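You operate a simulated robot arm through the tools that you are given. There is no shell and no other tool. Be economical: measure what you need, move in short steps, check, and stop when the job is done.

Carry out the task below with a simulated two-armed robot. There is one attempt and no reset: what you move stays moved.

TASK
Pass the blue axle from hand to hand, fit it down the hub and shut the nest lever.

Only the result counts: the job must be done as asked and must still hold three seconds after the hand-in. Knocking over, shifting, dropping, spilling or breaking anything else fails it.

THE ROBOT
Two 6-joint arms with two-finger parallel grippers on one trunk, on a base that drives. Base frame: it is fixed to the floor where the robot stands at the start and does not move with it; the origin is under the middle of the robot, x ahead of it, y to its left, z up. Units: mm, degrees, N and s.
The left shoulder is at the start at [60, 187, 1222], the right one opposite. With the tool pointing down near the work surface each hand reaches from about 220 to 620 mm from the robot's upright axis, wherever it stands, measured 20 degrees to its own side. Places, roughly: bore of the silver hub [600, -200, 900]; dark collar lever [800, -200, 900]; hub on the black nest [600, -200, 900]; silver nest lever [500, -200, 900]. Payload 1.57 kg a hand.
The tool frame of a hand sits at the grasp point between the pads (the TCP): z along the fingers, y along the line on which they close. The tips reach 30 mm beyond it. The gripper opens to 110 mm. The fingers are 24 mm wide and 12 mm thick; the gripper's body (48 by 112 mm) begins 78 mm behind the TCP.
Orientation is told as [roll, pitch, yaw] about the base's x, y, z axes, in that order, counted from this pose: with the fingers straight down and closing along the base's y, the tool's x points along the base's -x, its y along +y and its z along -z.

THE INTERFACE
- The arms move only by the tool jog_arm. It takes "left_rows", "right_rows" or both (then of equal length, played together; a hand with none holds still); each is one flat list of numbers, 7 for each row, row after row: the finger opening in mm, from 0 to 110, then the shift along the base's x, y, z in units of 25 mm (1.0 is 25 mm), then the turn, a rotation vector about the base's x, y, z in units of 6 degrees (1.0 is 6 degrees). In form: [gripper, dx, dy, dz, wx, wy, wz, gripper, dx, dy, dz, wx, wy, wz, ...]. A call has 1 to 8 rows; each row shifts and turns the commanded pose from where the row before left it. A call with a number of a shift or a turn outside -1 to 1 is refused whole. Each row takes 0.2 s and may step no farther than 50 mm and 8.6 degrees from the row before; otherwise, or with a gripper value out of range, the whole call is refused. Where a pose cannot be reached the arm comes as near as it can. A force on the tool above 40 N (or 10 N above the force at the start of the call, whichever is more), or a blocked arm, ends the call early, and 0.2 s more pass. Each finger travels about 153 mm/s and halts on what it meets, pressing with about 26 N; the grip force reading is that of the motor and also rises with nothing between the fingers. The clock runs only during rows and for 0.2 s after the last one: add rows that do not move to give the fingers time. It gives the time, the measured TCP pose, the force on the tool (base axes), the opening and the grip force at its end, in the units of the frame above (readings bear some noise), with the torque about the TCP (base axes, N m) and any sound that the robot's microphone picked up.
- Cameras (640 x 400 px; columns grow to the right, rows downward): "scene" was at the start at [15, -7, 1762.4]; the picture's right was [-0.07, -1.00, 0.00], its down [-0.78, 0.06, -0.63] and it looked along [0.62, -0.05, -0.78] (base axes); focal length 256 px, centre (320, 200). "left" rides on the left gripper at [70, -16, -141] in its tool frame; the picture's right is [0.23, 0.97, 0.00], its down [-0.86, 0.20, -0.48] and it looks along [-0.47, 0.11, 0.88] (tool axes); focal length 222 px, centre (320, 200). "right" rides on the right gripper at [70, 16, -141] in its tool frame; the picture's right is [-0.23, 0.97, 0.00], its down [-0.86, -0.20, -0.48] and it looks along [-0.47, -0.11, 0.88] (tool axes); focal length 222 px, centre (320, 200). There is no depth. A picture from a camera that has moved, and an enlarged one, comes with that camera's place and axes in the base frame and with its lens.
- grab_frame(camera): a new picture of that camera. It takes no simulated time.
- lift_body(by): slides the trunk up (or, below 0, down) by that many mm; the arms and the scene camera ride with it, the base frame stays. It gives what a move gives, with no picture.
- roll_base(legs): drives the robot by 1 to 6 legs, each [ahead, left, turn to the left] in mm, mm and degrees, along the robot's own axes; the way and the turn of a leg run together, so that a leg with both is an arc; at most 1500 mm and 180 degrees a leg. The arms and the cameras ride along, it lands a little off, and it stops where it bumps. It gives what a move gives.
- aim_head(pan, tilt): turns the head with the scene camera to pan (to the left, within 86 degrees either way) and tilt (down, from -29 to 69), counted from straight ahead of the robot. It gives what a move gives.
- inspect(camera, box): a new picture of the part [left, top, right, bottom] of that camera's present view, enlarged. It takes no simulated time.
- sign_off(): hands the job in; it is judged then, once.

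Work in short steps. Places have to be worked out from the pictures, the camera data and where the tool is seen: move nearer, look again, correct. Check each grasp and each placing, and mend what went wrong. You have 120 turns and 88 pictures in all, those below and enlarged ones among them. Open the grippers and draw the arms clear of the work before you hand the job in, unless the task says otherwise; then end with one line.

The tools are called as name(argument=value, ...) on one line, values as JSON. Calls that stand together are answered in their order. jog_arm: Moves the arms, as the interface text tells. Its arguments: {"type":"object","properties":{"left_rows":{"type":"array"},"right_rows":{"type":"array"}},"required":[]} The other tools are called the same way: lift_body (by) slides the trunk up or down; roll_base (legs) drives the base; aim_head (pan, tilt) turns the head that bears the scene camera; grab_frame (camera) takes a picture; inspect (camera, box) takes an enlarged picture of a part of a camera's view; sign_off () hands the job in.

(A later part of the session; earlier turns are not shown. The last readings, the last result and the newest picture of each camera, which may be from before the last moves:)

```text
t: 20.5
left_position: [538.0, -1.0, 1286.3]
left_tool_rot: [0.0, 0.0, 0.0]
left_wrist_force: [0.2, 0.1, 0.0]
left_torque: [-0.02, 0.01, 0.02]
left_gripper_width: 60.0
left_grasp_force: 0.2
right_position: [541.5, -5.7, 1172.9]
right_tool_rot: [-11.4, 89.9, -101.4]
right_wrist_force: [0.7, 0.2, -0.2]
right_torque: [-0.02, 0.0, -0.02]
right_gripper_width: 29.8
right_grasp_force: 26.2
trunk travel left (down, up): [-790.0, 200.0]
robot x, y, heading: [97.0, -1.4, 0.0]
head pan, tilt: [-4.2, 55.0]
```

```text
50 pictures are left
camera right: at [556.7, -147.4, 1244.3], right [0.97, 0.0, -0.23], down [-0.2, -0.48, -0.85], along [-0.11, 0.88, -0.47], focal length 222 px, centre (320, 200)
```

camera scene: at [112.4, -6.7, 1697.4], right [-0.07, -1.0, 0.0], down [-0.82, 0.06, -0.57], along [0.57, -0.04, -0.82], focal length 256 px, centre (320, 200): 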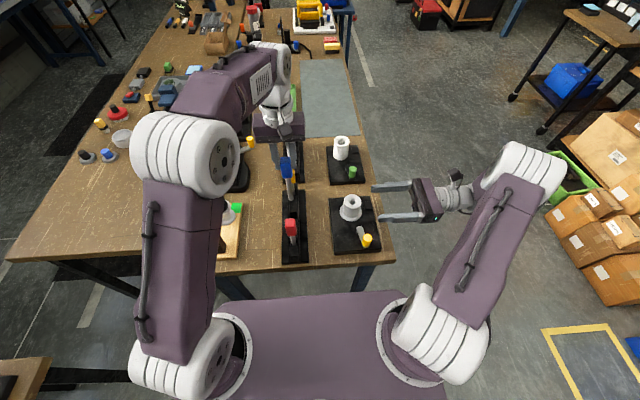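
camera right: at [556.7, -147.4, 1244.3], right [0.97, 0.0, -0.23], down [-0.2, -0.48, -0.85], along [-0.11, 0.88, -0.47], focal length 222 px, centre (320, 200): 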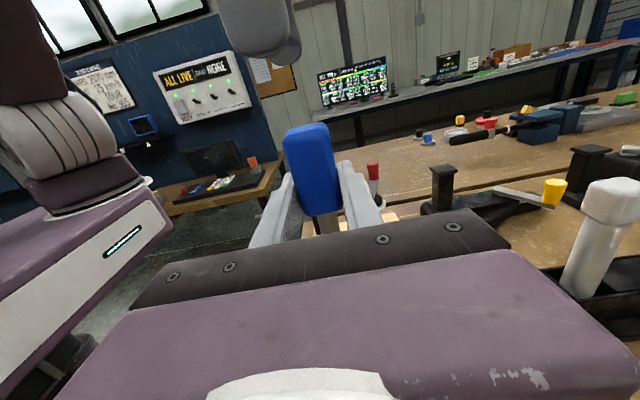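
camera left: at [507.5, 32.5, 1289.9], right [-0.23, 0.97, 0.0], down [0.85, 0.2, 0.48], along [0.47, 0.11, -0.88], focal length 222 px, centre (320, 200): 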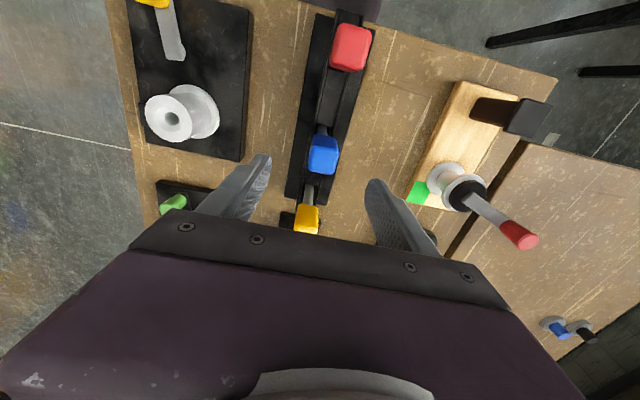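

Handover done; the right hand holds the axle alone. I draw the left back to its side and carry the axle over the hub at this height.

jog_arm(left_rows=[60, -0.2, 0.9, 0.1, 0, 0, 0, 60, -0.4, 0.9, 0, 0, 0, 0, 60, -0.5, 0.9, 0, 0, 0, 0, 60, -0.5, 0.9, 0, 0, 0, 0, 60, -0.5, 0.9, 0, 0, 0, 0, 60, -0.5, 0.9, 0, 0, 0, 0, 60, -0.5, 0.9, 0, 0, 0, 0, 60, -0.5, 0.9, 0, 0, 0, 0], right_rows=[10, 0.3, -0.9, 0, 0, 0, 0, 10, 0.3, -0.9, 0, 0, 0, 0, 10, 0.3, -0.9, 0, 0, 0, 0, 10, 0.3, -0.9, 0, 0, 0, 0, 10, 0.3, -0.9, 0, 0, 0, 0, 10, 0.3, -0.9, 0, 0, 0, 0, 10, 0.5, -0.6, 0, 0, 0, 0, 10, 0, 0, 0, 0, 0, 0])

grab_frame(camera="scene")

grab_frame(camera="left")

```text
t: 22.3
left_position: [448.8, 182.4, 1288.1]
left_tool_rot: [0.1, 0.0, -0.1]
left_wrist_force: [-0.2, 0.1, 0.5]
left_torque: [-0.01, 0.02, 0.02]
left_gripper_width: 59.8
left_grasp_force: 0.1
right_position: [600.2, -154.0, 1174.3]
right_tool_rot: [2.6, 90.0, -87.5]
right_wrist_force: [-0.6, 0.5, -1.3]
right_torque: [0.02, 0.0, 0.02]
right_gripper_width: 29.8
right_grasp_force: 25.9
trunk travel left (down, up): [-790.0, 200.0]
robot x, y, heading: [102.7, 0.2, -0.0]
head pan, tilt: [-4.2, 55.0]
```

```text
49 pictures are left
camera scene: at [111.2, -5.6, 1697.5], right [-0.07, -1.0, 0.0], down [-0.82, 0.06, -0.57], along [0.57, -0.04, -0.82], focal length 256 px, centre (320, 200)
```

scene: 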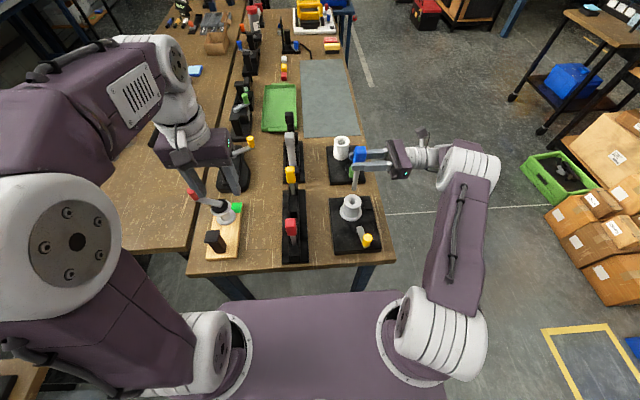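

```text
48 pictures are left
camera left: at [378.9, 166.0, 1429.3], right [-0.23, 0.97, 0.0], down [0.85, 0.2, 0.48], along [0.47, 0.11, -0.88], focal length 222 px, centre (320, 200)
```

left: 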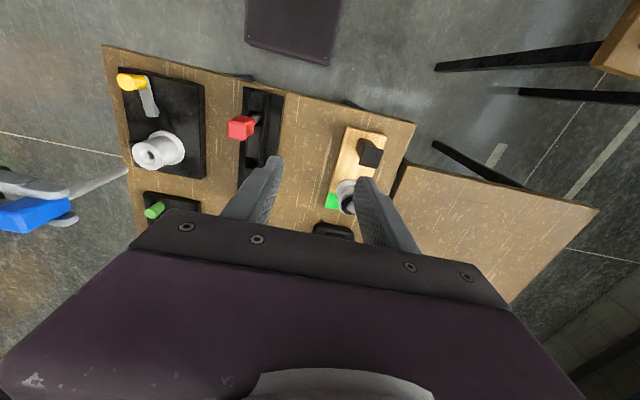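

Both scene and left cameras see the rod and hub. Zooming in on each to measure the offset.

inspect(camera="scene", box=[325, 140, 405, 230])

inspect(camera="left", box=[0, 110, 200, 240])

```text
4.44 times, centred on (365, 185) of scene
camera zoom: at [111.2, -5.6, 1697.5], right [-0.07, -1.0, 0.0], down [-0.82, 0.06, -0.57], along [0.57, -0.04, -0.82], focal length 1136 px, centre (120, 267)
```

zoom: 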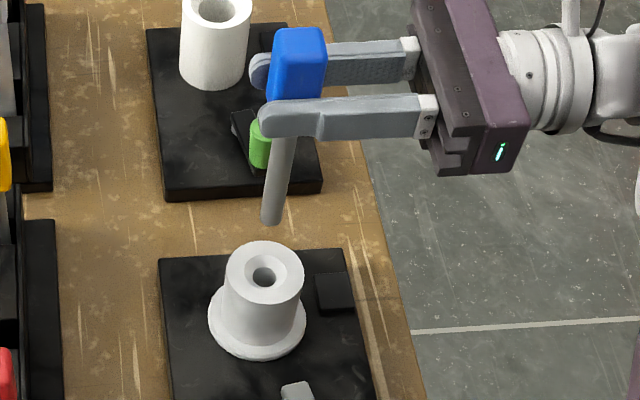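

```text
3.08 times, centred on (100, 175) of left
camera zoom: at [378.9, 166.0, 1429.3], right [-0.23, 0.97, 0.0], down [0.85, 0.2, 0.48], along [0.47, 0.11, -0.88], focal length 684 px, centre (997, 277)
```

zoom: 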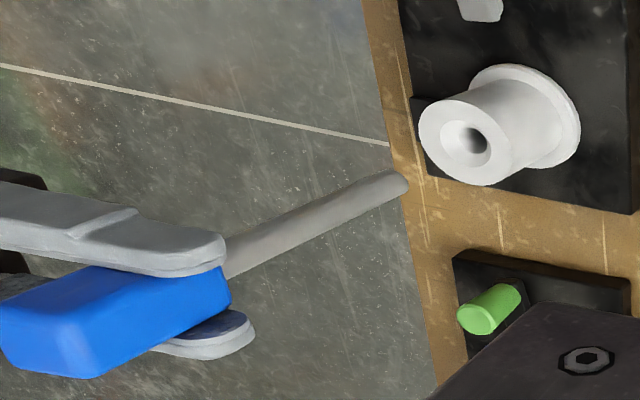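

The tip is at about (607, -153, 1039) and the bore at (602, -154.5, 972); the rod leans about 3° about y and 1.5° about x. I correct the lean and the offset, then remeasure.

jog_arm(right_rows=[10, 0.03, -0.1, 0, 0.12, 0.25, 0, 10, 0.03, -0.1, 0, 0.13, 0.25, 0, 10, 0, 0, -0.8, 0, 0, 0, 10, 0, 0, 0, 0, 0, 0])

inspect(camera="scene", box=[325, 140, 405, 230])

inspect(camera="left", box=[40, 130, 180, 230])

```text
t: 23.3
left_position: [450.7, 180.2, 1287.6]
left_tool_rot: [0.0, 0.0, 0.0]
left_wrist_force: [0.1, -0.1, -0.1]
left_torque: [-0.02, -0.01, -0.05]
left_gripper_width: 59.9
left_grasp_force: 0.0
right_position: [602.0, -160.8, 1155.2]
right_tool_rot: [-114.7, 86.7, 155.3]
right_wrist_force: [-0.1, -0.5, -2.2]
right_torque: [0.01, 0.0, -0.02]
right_gripper_width: 29.7
right_grasp_force: 25.9
trunk travel left (down, up): [-790.0, 200.0]
robot x, y, heading: [104.3, 0.7, -0.2]
head pan, tilt: [-4.2, 55.0]
```

```text
4.44 times, centred on (365, 185) of scene
camera zoom: at [112.4, -6.8, 1697.5], right [-0.07, -1.0, 0.0], down [-0.82, 0.06, -0.57], along [0.57, -0.04, -0.82], focal length 1136 px, centre (120, 267)
```

zoom: 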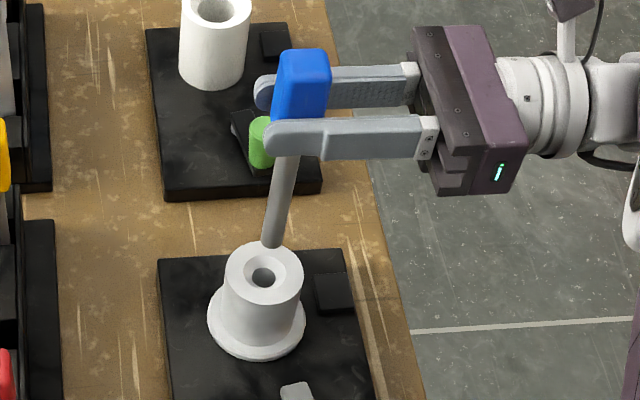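

```text
4.00 times, centred on (110, 180) of left
camera zoom: at [380.0, 164.6, 1429.3], right [-0.23, 0.97, 0.0], down [0.85, 0.2, 0.48], along [0.47, 0.11, -0.88], focal length 888 px, centre (1160, 280)
```

zoom: 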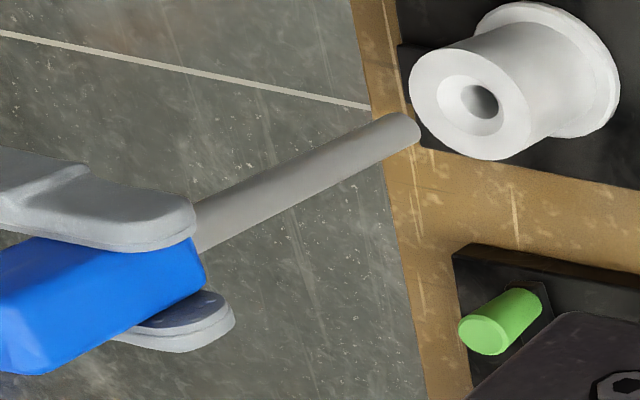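

The rod is now vertical at about (601.3, -154.6), tip 1020; the bore is at about (603, -155.3). I trim by +2/-0.7 mm and lower until just above the rim for a check.

jog_arm(right_rows=[10, 0.08, -0.03, -0.6, 0, 0, 0, 10, 0, 0, -0.8, 0, 0, 0, 10, 0, 0, 0, 0, 0, 0])

inspect(camera="scene", box=[335, 170, 375, 220])

inspect(camera="left", box=[100, 120, 190, 190])

```text
t: 24.1
left_position: [448.9, 180.4, 1287.9]
left_tool_rot: [0.0, 0.1, 0.0]
left_wrist_force: [-0.1, 0.3, 0.0]
left_torque: [0.02, -0.01, 0.07]
left_gripper_width: 60.0
left_grasp_force: 0.0
right_position: [602.1, -159.9, 1118.6]
right_tool_rot: [-114.8, 86.7, 155.1]
right_wrist_force: [0.3, 0.3, -1.6]
right_torque: [0.01, -0.02, 0.01]
right_gripper_width: 29.5
right_grasp_force: 25.9
trunk travel left (down, up): [-790.0, 200.0]
robot x, y, heading: [101.3, -2.0, -0.2]
head pan, tilt: [-4.2, 55.0]
```

```text
8.00 times, centred on (355, 195) of scene
camera zoom: at [111.8, -6.4, 1697.5], right [-0.07, -1.0, 0.0], down [-0.82, 0.06, -0.57], along [0.57, -0.04, -0.82], focal length 2045 px, centre (40, 240)
```

zoom: 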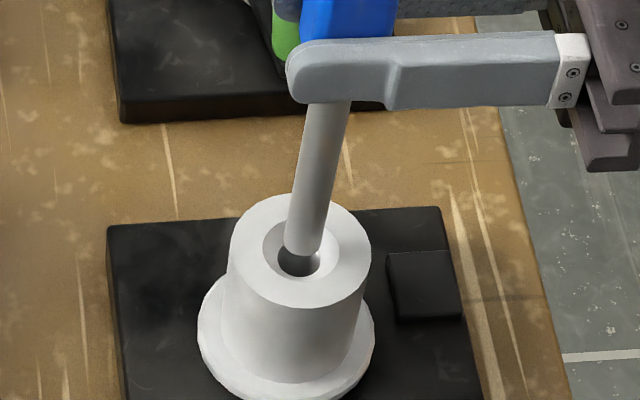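

```text
5.71 times, centred on (145, 155) of left
camera zoom: at [379.6, 164.9, 1429.4], right [-0.23, 0.97, 0.0], down [0.85, 0.2, 0.48], along [0.47, 0.11, -0.88], focal length 1269 px, centre (1320, 457)
```

zoom: 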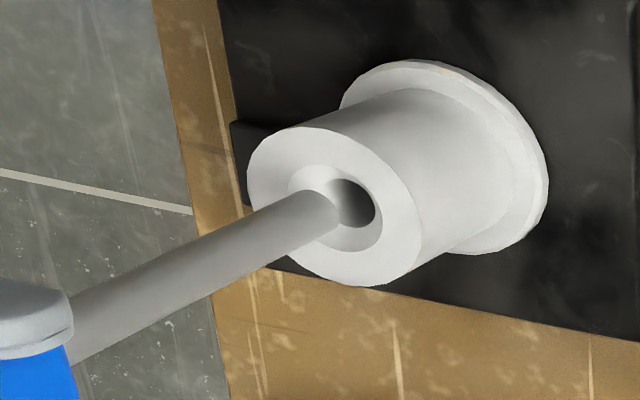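

Both views agree that the rod is centred over the chamfer. Lowering gently in steps, watching the force.

jog_arm(right_rows=[10, 0, 0, -0.3, 0, 0, 0, 10, 0, 0, -0.3, 0, 0, 0, 10, 0, 0, -0.3, 0, 0, 0, 10, 0, 0, 0, 0, 0, 0])

inspect(camera="scene", box=[335, 170, 375, 220])

```text
t: 25.1
left_position: [451.0, 180.8, 1287.1]
left_tool_rot: [0.1, 0.0, 0.0]
left_wrist_force: [-0.7, -0.5, -0.3]
left_torque: [0.03, -0.01, 0.0]
left_gripper_width: 59.9
left_grasp_force: 0.0
right_position: [604.6, -160.3, 1094.9]
right_tool_rot: [-114.0, 86.7, 155.7]
right_wrist_force: [5.5, -1.6, -1.9]
right_torque: [-0.17, -0.64, -0.06]
right_gripper_width: 29.8
right_grasp_force: 26.3
trunk travel left (down, up): [-790.0, 200.0]
robot x, y, heading: [99.7, -0.5, -0.3]
head pan, tilt: [-4.2, 55.0]
```

```text
8.00 times, centred on (355, 195) of scene
camera zoom: at [113.4, -6.9, 1697.4], right [-0.07, -1.0, 0.0], down [-0.82, 0.06, -0.57], along [0.57, -0.04, -0.82], focal length 2045 px, centre (40, 240)
```

zoom: 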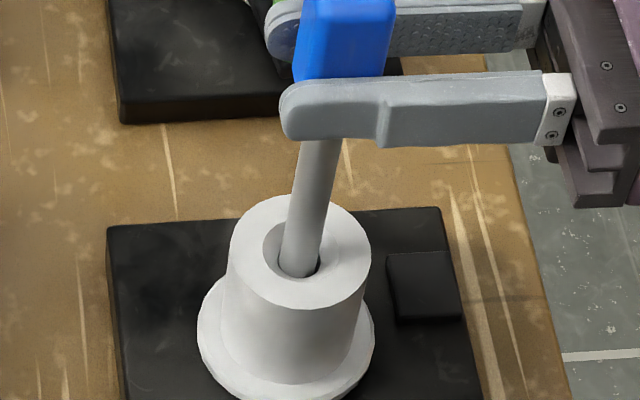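

The rod has entered the bore and presses lightly on its near side (5.5 N in x). I shift 1.5 mm in +x and continue down.

jog_arm(right_rows=[10, 0.06, -0.02, 0, 0, 0, 0, 10, 0, 0, -0.3, 0, 0, 0, 10, 0, 0, -0.3, 0, 0, 0, 10, 0, 0, 0, 0, 0, 0])

```text
t: 26.1
left_position: [449.0, 180.6, 1288.3]
left_tool_rot: [-0.1, 0.0, 0.0]
left_wrist_force: [0.0, 0.2, -0.4]
left_torque: [0.01, 0.0, -0.01]
left_gripper_width: 60.1
left_grasp_force: 0.1
right_position: [604.1, -161.9, 1080.1]
right_tool_rot: [-114.8, 86.7, 155.1]
right_wrist_force: [0.4, -0.1, -0.5]
right_torque: [-0.01, -0.02, 0.0]
right_gripper_width: 29.9
right_grasp_force: 26.0
trunk travel left (down, up): [-790.0, 200.0]
robot x, y, heading: [102.5, 2.9, -0.2]
head pan, tilt: [-4.2, 55.0]
```

Side force gone. Keep lowering.

jog_arm(right_rows=[10, 0, 0, -0.4, 0, 0, 0, 10, 0, 0, -0.4, 0, 0, 0, 10, 0, 0, -0.4, 0, 0, 0, 10, 0, 0, -0.4, 0, 0, 0, 10, 0, 0, 0, 0, 0, 0])

```text
t: 27.3
left_position: [448.7, 181.8, 1288.6]
left_tool_rot: [0.0, -0.1, 0.0]
left_wrist_force: [0.0, 0.0, -0.8]
left_torque: [-0.01, 0.03, 0.0]
left_gripper_width: 59.9
left_grasp_force: 0.0
right_position: [601.1, -160.7, 1044.6]
right_tool_rot: [-118.0, 86.9, 151.9]
right_wrist_force: [3.7, -1.3, 20.6]
right_torque: [-0.04, -0.66, -0.13]
right_gripper_width: 30.7
right_grasp_force: 26.9
trunk travel left (down, up): [-790.0, 200.0]
robot x, y, heading: [95.6, 0.6, -0.1]
head pan, tilt: [-4.2, 55.0]
```

An upward force of 20 N appears at z≈1045, with the tip about 66 mm into the bore. Check whether it is bottomed or jammed.

inspect(camera="scene", box=[335, 160, 395, 225])

inspect(camera="left", box=[60, 110, 190, 200])

```text
6.15 times, centred on (365, 192) of scene
camera zoom: at [109.6, -5.8, 1697.8], right [-0.07, -1.0, 0.0], down [-0.82, 0.06, -0.57], along [0.57, -0.04, -0.82], focal length 1573 px, centre (43, 246)
```

zoom: 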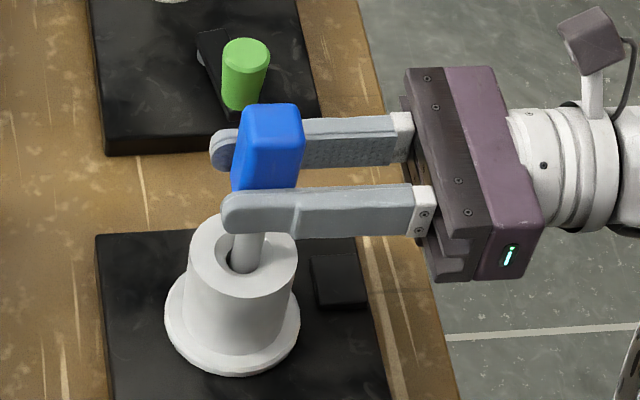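

```text
4.44 times, centred on (125, 155) of left
camera zoom: at [377.8, 165.4, 1430.0], right [-0.23, 0.97, 0.0], down [0.85, 0.2, 0.48], along [0.47, 0.11, -0.88], focal length 987 px, centre (1187, 400)
```

zoom: 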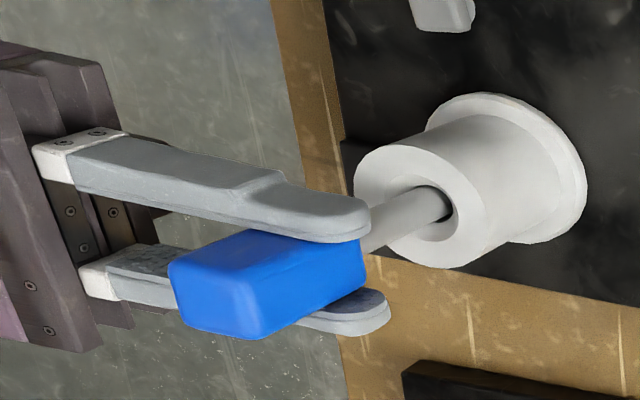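

It looks bottomed on the nest, or nearly so. I back off 5 mm, re-centre slightly in x and press down again gently to see whether the stop height repeats.

jog_arm(right_rows=[10, 0.04, -0.02, 0.3, 0, 0, 0, 10, 0, 0, 0, 0, 0, 0])

jog_arm(right_rows=[10, 0, 0, -0.15, 0, 0, 0, 10, 0, 0, -0.15, 0, 0, 0, 10, 0, 0, 0, 0, 0, 0])

```text
t: 27.9
left_position: [449.8, 181.2, 1289.1]
left_tool_rot: [0.1, -0.2, 0.0]
left_wrist_force: [-0.7, 0.5, 0.8]
left_torque: [0.01, -0.01, 0.03]
left_gripper_width: 60.0
left_grasp_force: 0.0
right_position: [603.8, -161.9, 1048.6]
right_tool_rot: [-113.3, 86.7, 156.6]
right_wrist_force: [-0.3, 3.1, -2.3]
right_torque: [0.22, -0.09, -0.01]
right_gripper_width: 29.7
right_grasp_force: 26.2
trunk travel left (down, up): [-790.0, 200.0]
robot x, y, heading: [96.5, 2.7, 0.1]
head pan, tilt: [-4.2, 55.0]
```

```text
t: 28.7
left_position: [449.4, 180.4, 1287.0]
left_tool_rot: [0.0, 0.0, 0.0]
left_wrist_force: [0.3, -0.6, 0.2]
left_torque: [-0.01, 0.0, 0.01]
left_gripper_width: 59.9
left_grasp_force: 0.1
right_position: [602.9, -161.8, 1043.8]
right_tool_rot: [-117.0, 86.8, 152.8]
right_wrist_force: [7.1, -0.1, 11.4]
right_torque: [0.02, -0.8, -0.09]
right_gripper_width: 29.7
right_grasp_force: 25.9
right hand out of reach, approached as far as the arm can: row 2
trunk travel left (down, up): [-790.0, 200.0]
robot x, y, heading: [98.4, -0.8, -0.1]
head pan, tilt: [-4.2, 55.0]
```

The stop repeats near 1043 (with a reach limit as well). Bottomed or not, the rod is well captured in the bore, so I open the fingers and let it settle.

jog_arm(right_rows=[36, 0, 0, 0.05, 0, 0, 0, 60, 0, 0, 0, 0, 0, 0, 60, 0, 0, 0, 0, 0, 0])

inspect(camera="scene", box=[335, 160, 395, 225])

inspect(camera="left", box=[60, 110, 190, 200])

```text
t: 29.5
left_position: [449.6, 181.4, 1288.0]
left_tool_rot: [0.1, 0.0, 0.0]
left_wrist_force: [-0.2, -0.4, -0.5]
left_torque: [-0.02, 0.01, 0.0]
left_gripper_width: 60.1
left_grasp_force: 0.0
right_position: [601.8, -162.0, 1043.4]
right_tool_rot: [-114.6, 86.6, 155.4]
right_wrist_force: [-0.1, -0.3, 0.2]
right_torque: [-0.01, -0.02, 0.02]
right_gripper_width: 60.0
right_grasp_force: 0.0
trunk travel left (down, up): [-790.0, 200.0]
robot x, y, heading: [99.4, -0.4, -0.1]
head pan, tilt: [-4.2, 55.0]
```

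```text
6.15 times, centred on (365, 192) of scene
camera zoom: at [112.1, -6.8, 1697.4], right [-0.07, -1.0, 0.0], down [-0.82, 0.06, -0.57], along [0.57, -0.04, -0.82], focal length 1573 px, centre (43, 246)
```

zoom: 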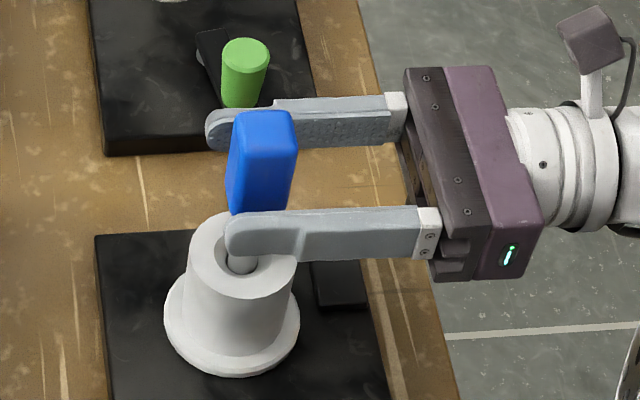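

```text
4.44 times, centred on (125, 155) of left
camera zoom: at [379.8, 164.6, 1429.3], right [-0.23, 0.97, 0.0], down [0.85, 0.2, 0.48], along [0.47, 0.11, -0.88], focal length 987 px, centre (1187, 400)
```

zoom: 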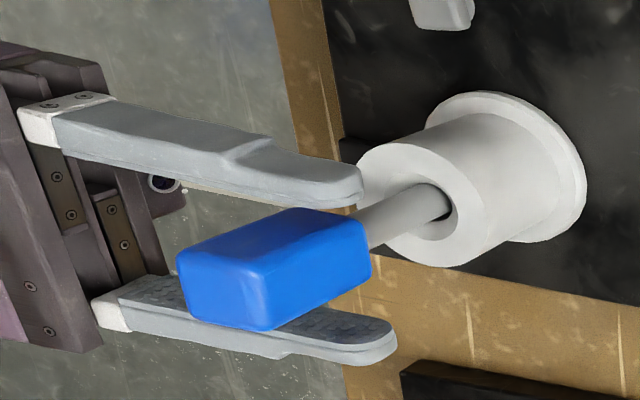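

The axle stands on its own, bottomed (tip about 900, roughly plate level). Withdraw the right hand along -y, clear of the cap.

jog_arm(right_rows=[60, 0, -0.9, 0, 0, 0, 0, 60, 0, -0.9, 0, 0, 0, 0, 60, 0, -0.9, 0, 0, 0, 0, 60, 0, -0.9, 0, 0, 0, 0, 60, -0.7, 0, 0.5, 0, 0, 0, 60, -0.7, 0, 0.8, 0, 0, 0, 60, -0.7, 0, 0.8, 0, 0, 0, 60, -0.7, 0, 0.8, 0, 0, 0])

grab_frame(camera="right")

inspect(camera="scene", box=[325, 150, 390, 260])

```text
t: 31.3
left_position: [449.1, 182.4, 1288.0]
left_tool_rot: [-0.1, -0.2, 0.1]
left_wrist_force: [0.2, -0.7, 0.1]
left_torque: [-0.02, 0.02, 0.0]
left_gripper_width: 60.0
left_grasp_force: 0.1
right_position: [499.9, -214.9, 1130.7]
right_tool_rot: [-114.7, 86.7, 155.3]
right_wrist_force: [-1.2, 0.1, 0.1]
right_torque: [-0.01, 0.03, -0.02]
right_gripper_width: 60.0
right_grasp_force: 0.0
right hand out of reach, approached as far as the arm can: row 1, 2, 3, 4
trunk travel left (down, up): [-790.0, 200.0]
robot x, y, heading: [102.1, -0.5, 0.0]
head pan, tilt: [-4.2, 55.0]
```

```text
36 pictures are left
camera right: at [518.7, -358.3, 1196.7], right [0.96, 0.01, -0.28], down [-0.24, -0.46, -0.85], along [-0.13, 0.89, -0.44], focal length 222 px, centre (320, 200)
```

right: 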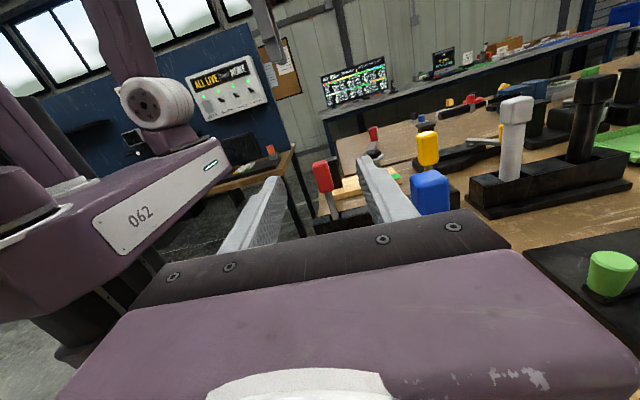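

```text
3.64 times, centred on (358, 205) of scene
camera zoom: at [111.0, -6.3, 1697.4], right [-0.07, -1.0, 0.0], down [-0.82, 0.06, -0.57], along [0.57, -0.04, -0.82], focal length 929 px, centre (184, 182)
```

zoom: 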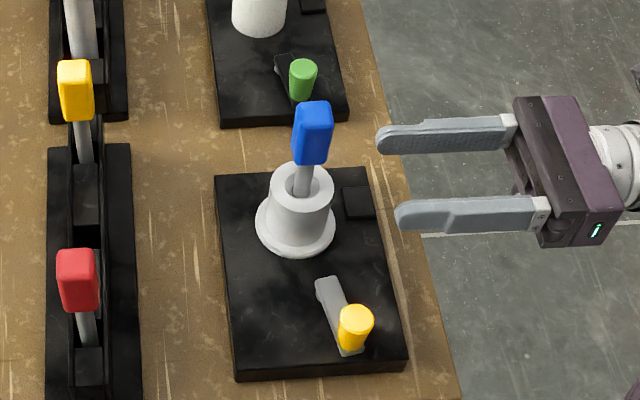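

The axle stands upright in the hub with about 35 mm of rod showing. Now I turn the right hand back to pointing down, drawn back to x≈440.

jog_arm(right_rows=[60, -0.3, 0, 0.1, -0.25, -0.5, 0, 60, -0.3, 0, 0.1, -0.7698, -0.7698, 0.7698, 60, -0.3, 0, 0.1, -0.7698, -0.7698, 0.7698, 60, -0.3, 0, 0.1, -0.7698, -0.7698, 0.7698, 60, -0.3, 0, 0.1, -0.7698, -0.7698, 0.7698, 60, -0.3, 0, 0.1, -0.7698, -0.7698, 0.7698, 60, -0.3, 0, 0.1, -0.7698, -0.7698, 0.7698, 60, -0.3, 0, 0.1, -0.7698, -0.7698, 0.7698])

jog_arm(right_rows=[60, 0, 0, 0, -0.7698, -0.7698, 0.7698, 60, 0, 0, 0, -0.7698, -0.7698, 0.7698, 60, 0, 0, 0, -0.7698, -0.7698, 0.7698, 60, 0, 0, 0, -0.7698, -0.7698, 0.7698, 60, 0, 0, 0, -0.7698, -0.7698, 0.7698, 60, 0, 0, 0, -0.7698, -0.7698, 0.7698, 60, 0, 0, 0, -0.7698, -0.7698, 0.7698, 60, 0, 0, 0, -0.7698, -0.7698, 0.7698])

grab_frame(camera="right")

```text
t: 33.1
left_position: [448.3, 181.9, 1287.7]
left_tool_rot: [0.0, -0.1, 0.0]
left_wrist_force: [0.5, 0.1, -0.6]
left_torque: [-0.01, -0.02, -0.01]
left_gripper_width: 59.9
left_grasp_force: 0.1
right_position: [438.4, -214.0, 1151.9]
right_tool_rot: [27.8, 44.7, -28.0]
right_wrist_force: [-1.1, -0.2, 0.5]
right_torque: [-0.04, 0.02, 0.01]
right_gripper_width: 60.1
right_grasp_force: 0.1
trunk travel left (down, up): [-790.0, 200.0]
robot x, y, heading: [101.5, 3.7, 0.1]
head pan, tilt: [-4.2, 55.0]
```

```text
t: 34.9
left_position: [448.7, 182.1, 1288.3]
left_tool_rot: [0.0, -0.1, -0.1]
left_wrist_force: [-0.7, 0.0, 0.7]
left_torque: [-0.04, -0.04, -0.04]
left_gripper_width: 60.1
left_grasp_force: 0.1
right_position: [439.8, -213.5, 1150.9]
right_tool_rot: [0.0, -0.3, 0.0]
right_wrist_force: [-0.3, 0.8, 0.7]
right_torque: [-0.04, 0.02, 0.0]
right_gripper_width: 59.8
right_grasp_force: 0.0
trunk travel left (down, up): [-790.0, 200.0]
robot x, y, heading: [103.5, 5.4, 0.3]
head pan, tilt: [-4.2, 55.0]
```

```text
34 pictures are left
camera right: at [367.9, -198.3, 1294.0], right [0.23, 0.97, 0.0], down [0.85, -0.2, 0.48], along [0.47, -0.11, -0.88], focal length 222 px, centre (320, 200)
```

right: 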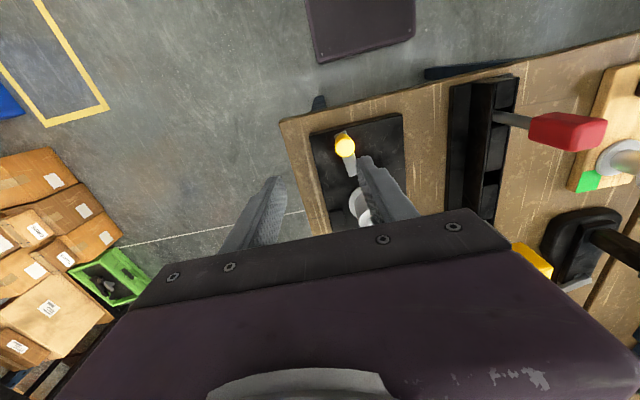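

The knob is at about (465, -182, 962). I place the open fingers (60 mm) around it from above, tips at about 938.

jog_arm(right_rows=[60, 0.5, 0.63, -0.9, 0, 0, 0, 60, 0.5, 0.63, -0.9, 0, 0, 0, 60, 0, 0, -0.9, 0, 0, 0, 60, 0, 0, -0.9, 0, 0, 0, 60, 0, 0, -0.9, 0, 0, 0, 60, 0, 0, -0.9, 0, 0, 0, 60, 0, 0, 0, 0, 0, 0])

inspect(camera="right", box=[220, 100, 420, 230])

```text
t: 36.5
left_position: [449.6, 181.7, 1288.2]
left_tool_rot: [0.0, 0.0, 0.0]
left_wrist_force: [-0.3, 0.1, 0.1]
left_torque: [-0.01, 0.01, -0.01]
left_gripper_width: 59.9
left_grasp_force: 0.0
right_position: [465.3, -183.6, 1016.0]
right_tool_rot: [0.0, -0.1, 0.0]
right_wrist_force: [-0.5, 0.2, 0.1]
right_torque: [-0.02, -0.02, 0.01]
right_gripper_width: 60.1
right_grasp_force: 0.0
trunk travel left (down, up): [-790.0, 200.0]
robot x, y, heading: [98.9, 0.1, 0.4]
head pan, tilt: [-4.2, 55.0]
```

```text
3.08 times, centred on (320, 165) of right
camera zoom: at [393.5, -168.6, 1158.7], right [0.23, 0.97, 0.0], down [0.85, -0.2, 0.48], along [0.47, -0.11, -0.88], focal length 684 px, centre (320, 308)
```

zoom: 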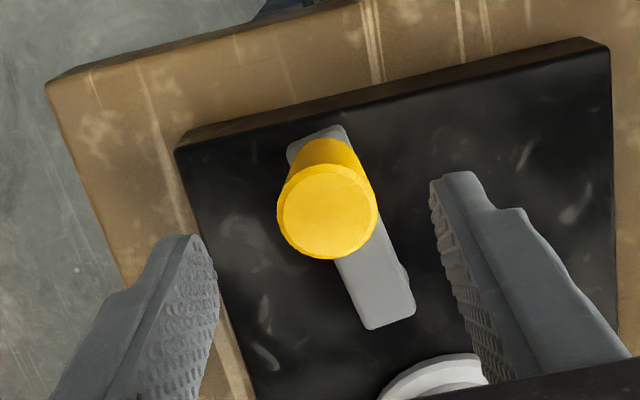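

Knob centred at (466, -183.5). Lower 46 mm and close loosely to 40 mm around the 30 mm knob.

jog_arm(right_rows=[60, 0, 0, -0.62, 0, 0, 0, 60, 0, 0, -0.62, 0, 0, 0, 60, 0, 0, -0.6, 0, 0, 0, 40, 0, 0, 0, 0, 0, 0, 40, 0, 0, 0, 0, 0, 0])

jog_arm(right_rows=[40, 0, 0.4, 0, 0, 0, 0, 40, 0, 0.4, 0, 0, 0, 0, 40, 0, 0, 0, 0, 0, 0])

inspect(camera="right", box=[220, 100, 420, 230])

```text
t: 37.7
left_position: [449.7, 180.7, 1287.8]
left_tool_rot: [0.0, 0.0, 0.0]
left_wrist_force: [0.3, -0.2, -0.4]
left_torque: [0.01, -0.01, -0.02]
left_gripper_width: 59.9
left_grasp_force: 0.0
right_position: [466.3, -183.4, 971.0]
right_tool_rot: [0.0, 0.0, 0.0]
right_wrist_force: [0.5, 0.2, -0.5]
right_torque: [-0.02, -0.02, -0.03]
right_gripper_width: 40.2
right_grasp_force: 0.1
trunk travel left (down, up): [-790.0, 200.0]
robot x, y, heading: [97.7, -0.6, 0.1]
head pan, tilt: [-4.2, 55.0]
```

```text
t: 38.5
left_position: [450.0, 176.9, 1288.9]
left_tool_rot: [0.2, 0.0, 0.1]
left_wrist_force: [-0.6, 0.0, 0.8]
left_torque: [-0.01, 0.03, -0.02]
left_gripper_width: 60.1
left_grasp_force: 0.1
right_position: [464.7, -166.4, 970.0]
right_tool_rot: [0.2, -0.1, 0.1]
right_wrist_force: [2.7, -22.0, 7.0]
right_torque: [-0.23, -0.14, 0.12]
right_gripper_width: 58.6
right_grasp_force: 11.1
trunk travel left (down, up): [-790.0, 200.0]
robot x, y, heading: [98.5, -3.8, -0.1]
head pan, tilt: [-4.2, 55.0]
```

```text
3.08 times, centred on (320, 165) of right
camera zoom: at [393.5, -151.5, 1112.9], right [0.23, 0.97, 0.0], down [0.85, -0.2, 0.48], along [0.47, -0.11, -0.88], focal length 684 px, centre (320, 308)
```

zoom: 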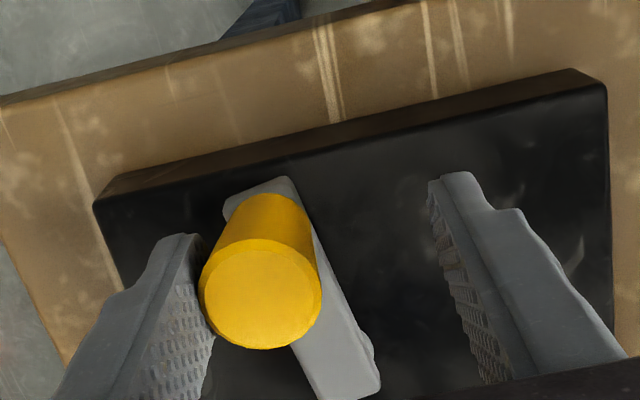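

Pushing to +y meets a firm stop (22 N), so the lever must swing toward -y. I back off and push gently that way.

jog_arm(right_rows=[40, 0, -0.4, 0, 0, 0, 0, 40, 0, -0.4, 0, 0, 0, 0, 40, 0, 0, 0, 0, 0, 0, 40, 0, -0.4, 0, 0, 0, 0, 40, 0, -0.4, 0, 0, 0, 0, 40, 0, 0, 0, 0, 0, 0])

inspect(camera="right", box=[220, 100, 420, 230])

```text
t: 39.9
left_position: [450.0, 181.4, 1288.3]
left_tool_rot: [0.0, 0.0, 0.0]
left_wrist_force: [-0.7, 0.2, -0.4]
left_torque: [0.01, 0.03, 0.01]
left_gripper_width: 60.2
left_grasp_force: 0.0
right_position: [464.3, -203.8, 970.4]
right_tool_rot: [0.1, -0.1, 0.0]
right_wrist_force: [0.6, 1.1, 0.2]
right_torque: [0.0, 0.02, 0.04]
right_gripper_width: 41.3
right_grasp_force: 0.6
trunk travel left (down, up): [-790.0, 200.0]
robot x, y, heading: [97.1, 1.7, -0.2]
head pan, tilt: [-4.2, 55.0]
```

```text
3.08 times, centred on (320, 165) of right
camera zoom: at [393.9, -187.1, 1113.1], right [0.23, 0.97, 0.0], down [0.85, -0.2, 0.48], along [0.47, -0.11, -0.88], focal length 684 px, centre (320, 308)
```

zoom: 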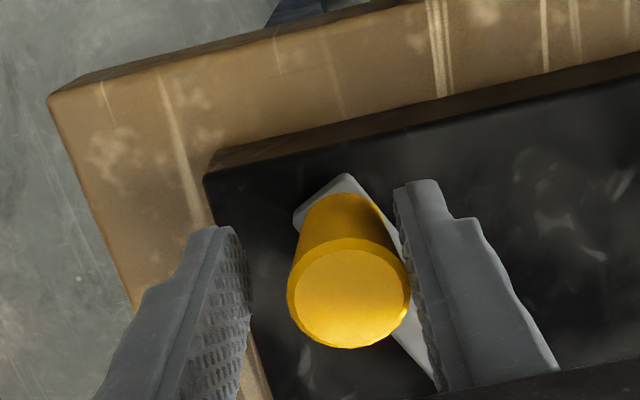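

The lever swings freely toward -y. I follow the arc about the pivot (≈515, -172, radius ≈50), yawing the hand with it.

jog_arm(right_rows=[40, 0.46, 0.02, 0, 0, 0, 1, 40, 0.14, -0.16, 0, 0, 0, 1, 40, 0.16, -0.14, 0, 0, 0, 1, 40, 0.17, -0.12, 0, 0, 0, 1, 40, 0.18, -0.1, 0, 0, 0, 1, 40, 0.19, -0.09, 0, 0, 0, 1, 40, 0.2, -0.06, 0, 0, 0, 1, 40, 0, 0, 0, 0, 0, 0])

grab_frame(camera="right")

inspect(camera="scene", box=[325, 160, 400, 260])

```text
t: 41.7
left_position: [449.4, 181.0, 1288.0]
left_tool_rot: [0.0, -0.1, 0.0]
left_wrist_force: [0.0, 0.7, 0.2]
left_torque: [0.01, -0.01, 0.01]
left_gripper_width: 59.8
left_grasp_force: 0.0
right_position: [500.7, -219.8, 970.5]
right_tool_rot: [0.0, -0.1, 42.1]
right_wrist_force: [0.0, 1.3, 0.1]
right_torque: [-0.01, -0.01, 0.01]
right_gripper_width: 40.7
right_grasp_force: 0.3
trunk travel left (down, up): [-790.0, 200.0]
robot x, y, heading: [98.2, -1.3, -0.3]
head pan, tilt: [-4.2, 55.0]
```

```text
30 pictures are left
camera right: at [438.0, -254.9, 1112.7], right [-0.48, 0.88, 0.0], down [0.77, 0.42, 0.48], along [0.42, 0.23, -0.88], focal length 222 px, centre (320, 200)
```

right: 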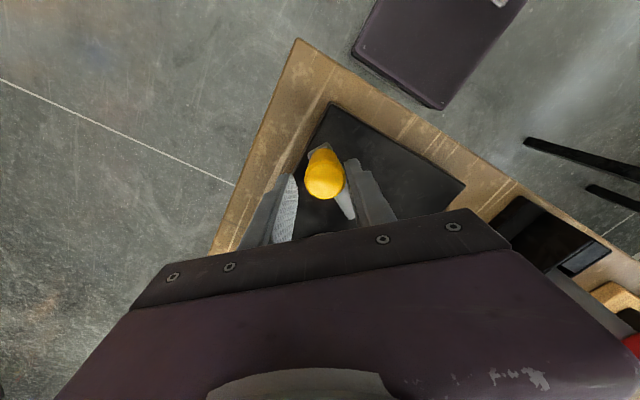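

```text
4.00 times, centred on (362, 210) of scene
camera zoom: at [111.9, -6.3, 1697.5], right [-0.07, -1.0, 0.0], down [-0.82, 0.06, -0.57], along [0.57, -0.04, -0.82], focal length 1022 px, centre (150, 160)
```

zoom: 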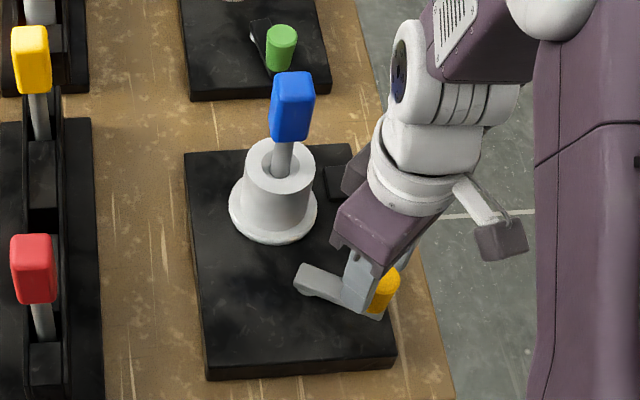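

The lever follows with almost no force. Continue the arc another 36°.

jog_arm(right_rows=[40, 0.2, -0.04, 0, 0, 0, 1, 40, 0.21, -0.02, 0, 0, 0, 1, 40, 0.21, 0, 0, 0, 0, 1, 40, 0.21, 0.02, 0, 0, 0, 1, 40, 0.2, 0.04, 0, 0, 0, 1, 40, 0.2, 0.06, 0, 0, 0, 1, 40, 0, 0, 0, 0, 0, 0])

inspect(camera="scene", box=[325, 160, 400, 260])

inspect(camera="right", box=[220, 80, 480, 240])

```text
t: 43.3
left_position: [445.7, 182.8, 1288.3]
left_tool_rot: [-0.1, -0.2, 0.0]
left_wrist_force: [-0.4, -0.4, -0.9]
left_torque: [-0.01, -0.01, 0.0]
left_gripper_width: 59.8
left_grasp_force: 0.1
right_position: [529.2, -217.0, 970.8]
right_tool_rot: [0.3, -0.1, 78.1]
right_wrist_force: [-19.8, 8.9, -8.2]
right_torque: [0.09, -0.2, -0.36]
right_gripper_width: 59.2
right_grasp_force: 10.9
trunk travel left (down, up): [-790.0, 200.0]
robot x, y, heading: [102.8, -0.6, -0.2]
head pan, tilt: [-4.2, 55.0]
```

```text
4.00 times, centred on (362, 210) of scene
camera zoom: at [107.1, -4.4, 1697.4], right [-0.07, -1.0, 0.0], down [-0.82, 0.06, -0.58], along [0.57, -0.04, -0.82], focal length 1022 px, centre (150, 160)
```

zoom: 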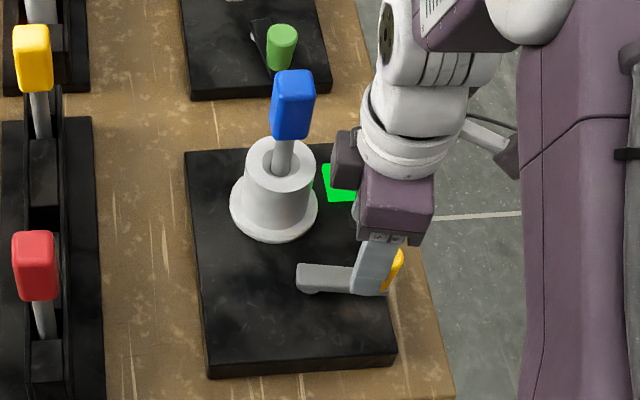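

```text
2.46 times, centred on (350, 160) of right
camera zoom: at [497.8, -282.4, 1113.6], right [-0.91, 0.42, 0.0], down [0.37, 0.79, 0.48], along [0.2, 0.43, -0.88], focal length 547 px, centre (246, 298)
```

zoom: 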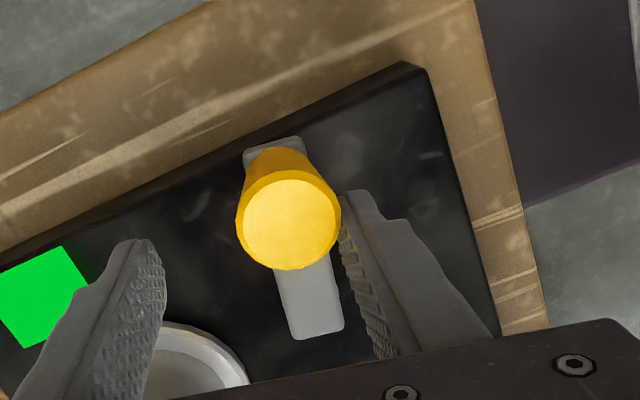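

The lever hit its stop and the nest's indicator turned green: it is shut. I open the fingers slightly to relieve the push, then lift straight up.

jog_arm(right_rows=[66, -0.1, 0, 0, 0, 0, 0, 66, 0, 0, 0, 0, 0, 0, 66, 0, 0, 0.3, 0, 0, 0, 66, 0, 0, 0.8, 0, 0, 0, 66, 0, 0, 0.9, 0, 0, 0, 66, 0, 0, 0.9, 0, 0, 0, 66, 0, 0, 0.9, 0, 0, 0, 66, 0, 0, 0.9, 0, 0, 0])

jog_arm(right_rows=[66, -0.8, -0.2, 0.6, 0, 0, 0, 66, -0.8, -0.2, 0.6, 0, 0, 0, 66, -0.8, -0.2, 0.6, 0, 0, 0, 66, -0.8, -0.2, 0.6, 0, 0, 0, 66, -0.8, -0.2, 0, 0, 0, 0])

grab_frame(camera="scene")

inspect(camera="scene", box=[325, 160, 400, 260])

```text
t: 45.1
left_position: [449.0, 180.5, 1287.1]
left_tool_rot: [0.0, -0.1, 0.1]
left_wrist_force: [-0.7, 0.2, -0.4]
left_torque: [-0.03, -0.01, -0.01]
left_gripper_width: 60.1
left_grasp_force: 0.0
right_position: [530.2, -218.1, 1087.6]
right_tool_rot: [-0.1, -0.2, 77.9]
right_wrist_force: [-0.2, -0.2, 0.5]
right_torque: [0.01, 0.03, -0.02]
right_gripper_width: 66.0
right_grasp_force: 0.0
trunk travel left (down, up): [-790.0, 200.0]
robot x, y, heading: [102.7, -1.4, -0.1]
head pan, tilt: [-4.2, 55.0]
```

```text
t: 46.3
left_position: [449.6, 181.7, 1287.6]
left_tool_rot: [0.0, 0.0, 0.1]
left_wrist_force: [0.7, 0.0, -0.4]
left_torque: [0.0, -0.02, 0.03]
left_gripper_width: 59.9
left_grasp_force: 0.1
right_position: [428.2, -243.3, 1146.7]
right_tool_rot: [-0.1, -0.1, 78.0]
right_wrist_force: [-0.7, 0.0, 0.2]
right_torque: [-0.03, -0.02, -0.01]
right_gripper_width: 65.9
right_grasp_force: 0.0
trunk travel left (down, up): [-790.0, 200.0]
robot x, y, heading: [102.2, 0.9, -0.1]
head pan, tilt: [-4.2, 55.0]
```

```text
26 pictures are left
camera scene: at [110.7, -6.7, 1697.5], right [-0.07, -1.0, 0.0], down [-0.82, 0.06, -0.57], along [0.57, -0.04, -0.82], focal length 256 px, centre (320, 200)
```

scene: 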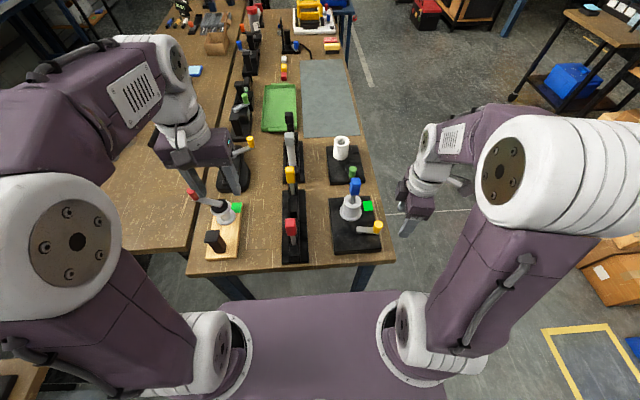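

```text
4.00 times, centred on (362, 210) of scene
camera zoom: at [110.7, -6.7, 1697.5], right [-0.07, -1.0, 0.0], down [-0.82, 0.06, -0.57], along [0.57, -0.04, -0.82], focal length 1022 px, centre (150, 160)
```

zoom: 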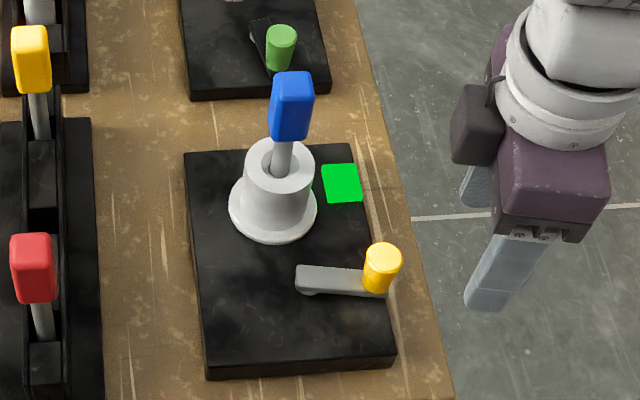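

Lever shut and indicator green, axle upright. To be sure the axle is fully down, I'll press gently on the cap's top with closed fingers; first position above it.

jog_arm(right_rows=[0, 0.5, 0.2, 0.5, 0, 0, 0, 0, 0.93, 0.48, 0.1, 0, 0, 0, 0, 0.93, 0.48, 0, 0, 0, 0, 0, 0.93, 0.48, 0, 0, 0, 0, 0, 0.93, 0.48, 0, 0, 0, 0, 0, 0.93, 0.48, 0, 0, 0, 0, 0, 0.93, 0.48, 0, 0, 0, 0, 0, 0.93, 0.48, 0, 0, 0, 0])

inspect(camera="scene", box=[310, 100, 410, 240])

inspect(camera="left", box=[20, 80, 220, 240])

```text
t: 48.1
left_position: [450.9, 181.0, 1286.5]
left_tool_rot: [0.0, 0.0, 0.0]
left_wrist_force: [-0.7, 0.0, -0.3]
left_torque: [0.04, -0.01, -0.03]
left_gripper_width: 59.9
left_grasp_force: 0.1
right_position: [606.9, -152.0, 1162.1]
right_tool_rot: [0.2, -0.1, 77.9]
right_wrist_force: [-0.2, -0.3, -0.8]
right_torque: [0.0, 0.01, 0.01]
right_gripper_width: 0.1
right_grasp_force: 21.5
trunk travel left (down, up): [-790.0, 200.0]
robot x, y, heading: [101.8, 2.2, -0.2]
head pan, tilt: [-4.2, 55.0]
```

```text
2.86 times, centred on (360, 170) of scene
camera zoom: at [113.6, -6.1, 1697.5], right [-0.07, -1.0, 0.0], down [-0.82, 0.06, -0.57], along [0.57, -0.04, -0.82], focal length 730 px, centre (206, 286)
```

zoom: 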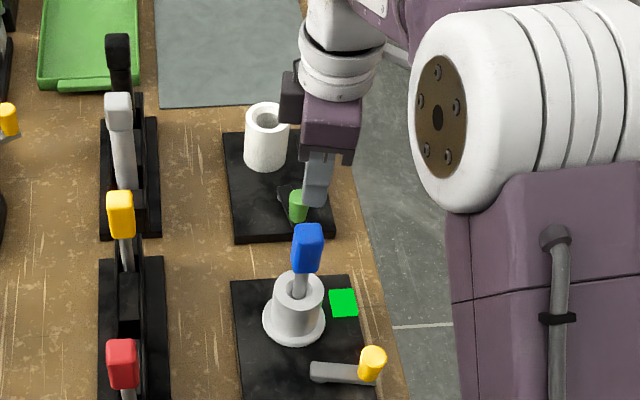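

```text
2.50 times, centred on (120, 160) of left
camera zoom: at [381.1, 165.2, 1429.0], right [-0.23, 0.97, 0.0], down [0.86, 0.2, 0.48], along [0.47, 0.11, -0.88], focal length 555 px, centre (820, 300)
```

zoom: 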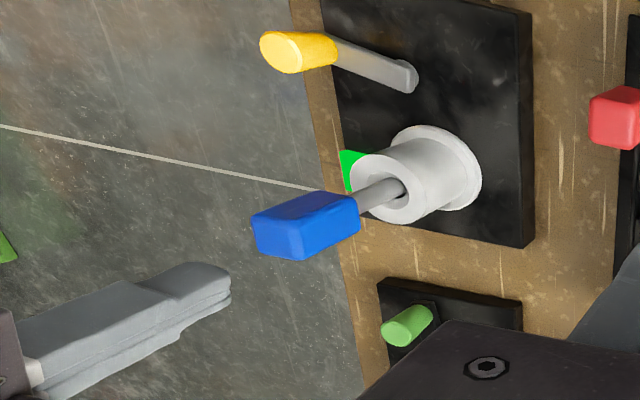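

Tips are centred above the cap. Lower 30 mm, then feel for contact in small steps.

jog_arm(right_rows=[0, -0.14, -0.07, -0.6, 0, 0, 0, 0, 0, 0, -0.6, 0, 0, 0, 0, 0, 0, 0, 0, 0, 0])

jog_arm(right_rows=[0, 0, 0, -0.12, 0, 0, 0, 0, 0, 0, -0.12, 0, 0, 0, 0, 0, 0, -0.12, 0, 0, 0, 0, 0, 0, -0.12, 0, 0, 0, 0, 0, 0, 0, 0, 0, 0])

```text
t: 48.9
left_position: [450.2, 181.5, 1287.6]
left_tool_rot: [0.0, -0.1, -0.1]
left_wrist_force: [-0.8, -0.6, 0.6]
left_torque: [0.02, -0.01, 0.0]
left_gripper_width: 60.0
left_grasp_force: 0.3
right_position: [602.1, -155.3, 1132.2]
right_tool_rot: [0.0, -0.1, 78.0]
right_wrist_force: [0.0, -0.1, -0.2]
right_torque: [0.0, 0.02, 0.04]
right_gripper_width: 0.1
right_grasp_force: 21.4
trunk travel left (down, up): [-790.0, 200.0]
robot x, y, heading: [105.1, 2.8, 0.0]
head pan, tilt: [-4.2, 55.0]
```

```text
t: 50.1
left_position: [450.5, 179.8, 1289.0]
left_tool_rot: [0.0, -0.1, 0.0]
left_wrist_force: [-0.7, 0.1, 1.0]
left_torque: [0.02, 0.01, -0.01]
left_gripper_width: 60.0
left_grasp_force: 0.1
right_position: [601.3, -155.1, 1121.4]
right_tool_rot: [0.0, 0.0, 78.1]
right_wrist_force: [0.5, -0.5, 7.2]
right_torque: [-0.02, -0.01, -0.02]
right_gripper_width: 0.0
right_grasp_force: 21.4
trunk travel left (down, up): [-790.0, 200.0]
robot x, y, heading: [98.6, 0.4, 0.0]
head pan, tilt: [-4.2, 55.0]
```

Contact at tip height about 1091 (7 N). Press a little more to see if it yields.

jog_arm(right_rows=[0, 0, 0, -0.08, 0, 0, 0, 0, 0, 0, -0.08, 0, 0, 0, 0, 0, 0, 0, 0, 0, 0])

```text
t: 51.0
left_position: [447.8, 180.8, 1287.3]
left_tool_rot: [0.0, -0.1, 0.0]
left_wrist_force: [-0.2, -1.3, 0.5]
left_torque: [0.03, 0.02, 0.0]
left_gripper_width: 59.9
left_grasp_force: 0.1
right_position: [603.0, -155.1, 1120.9]
right_tool_rot: [-0.7, -0.3, 78.0]
right_wrist_force: [-1.6, -1.8, 22.7]
right_torque: [-0.17, 0.15, 0.01]
right_gripper_width: 0.2
right_grasp_force: 21.4
trunk travel left (down, up): [-790.0, 200.0]
robot x, y, heading: [100.6, 1.8, 0.0]
head pan, tilt: [-4.2, 55.0]
stopped in row 3 (right hand): the force on the tool passed its limit at 41 N (the readings are from after the stop); the commanded pose is now the measured one
```

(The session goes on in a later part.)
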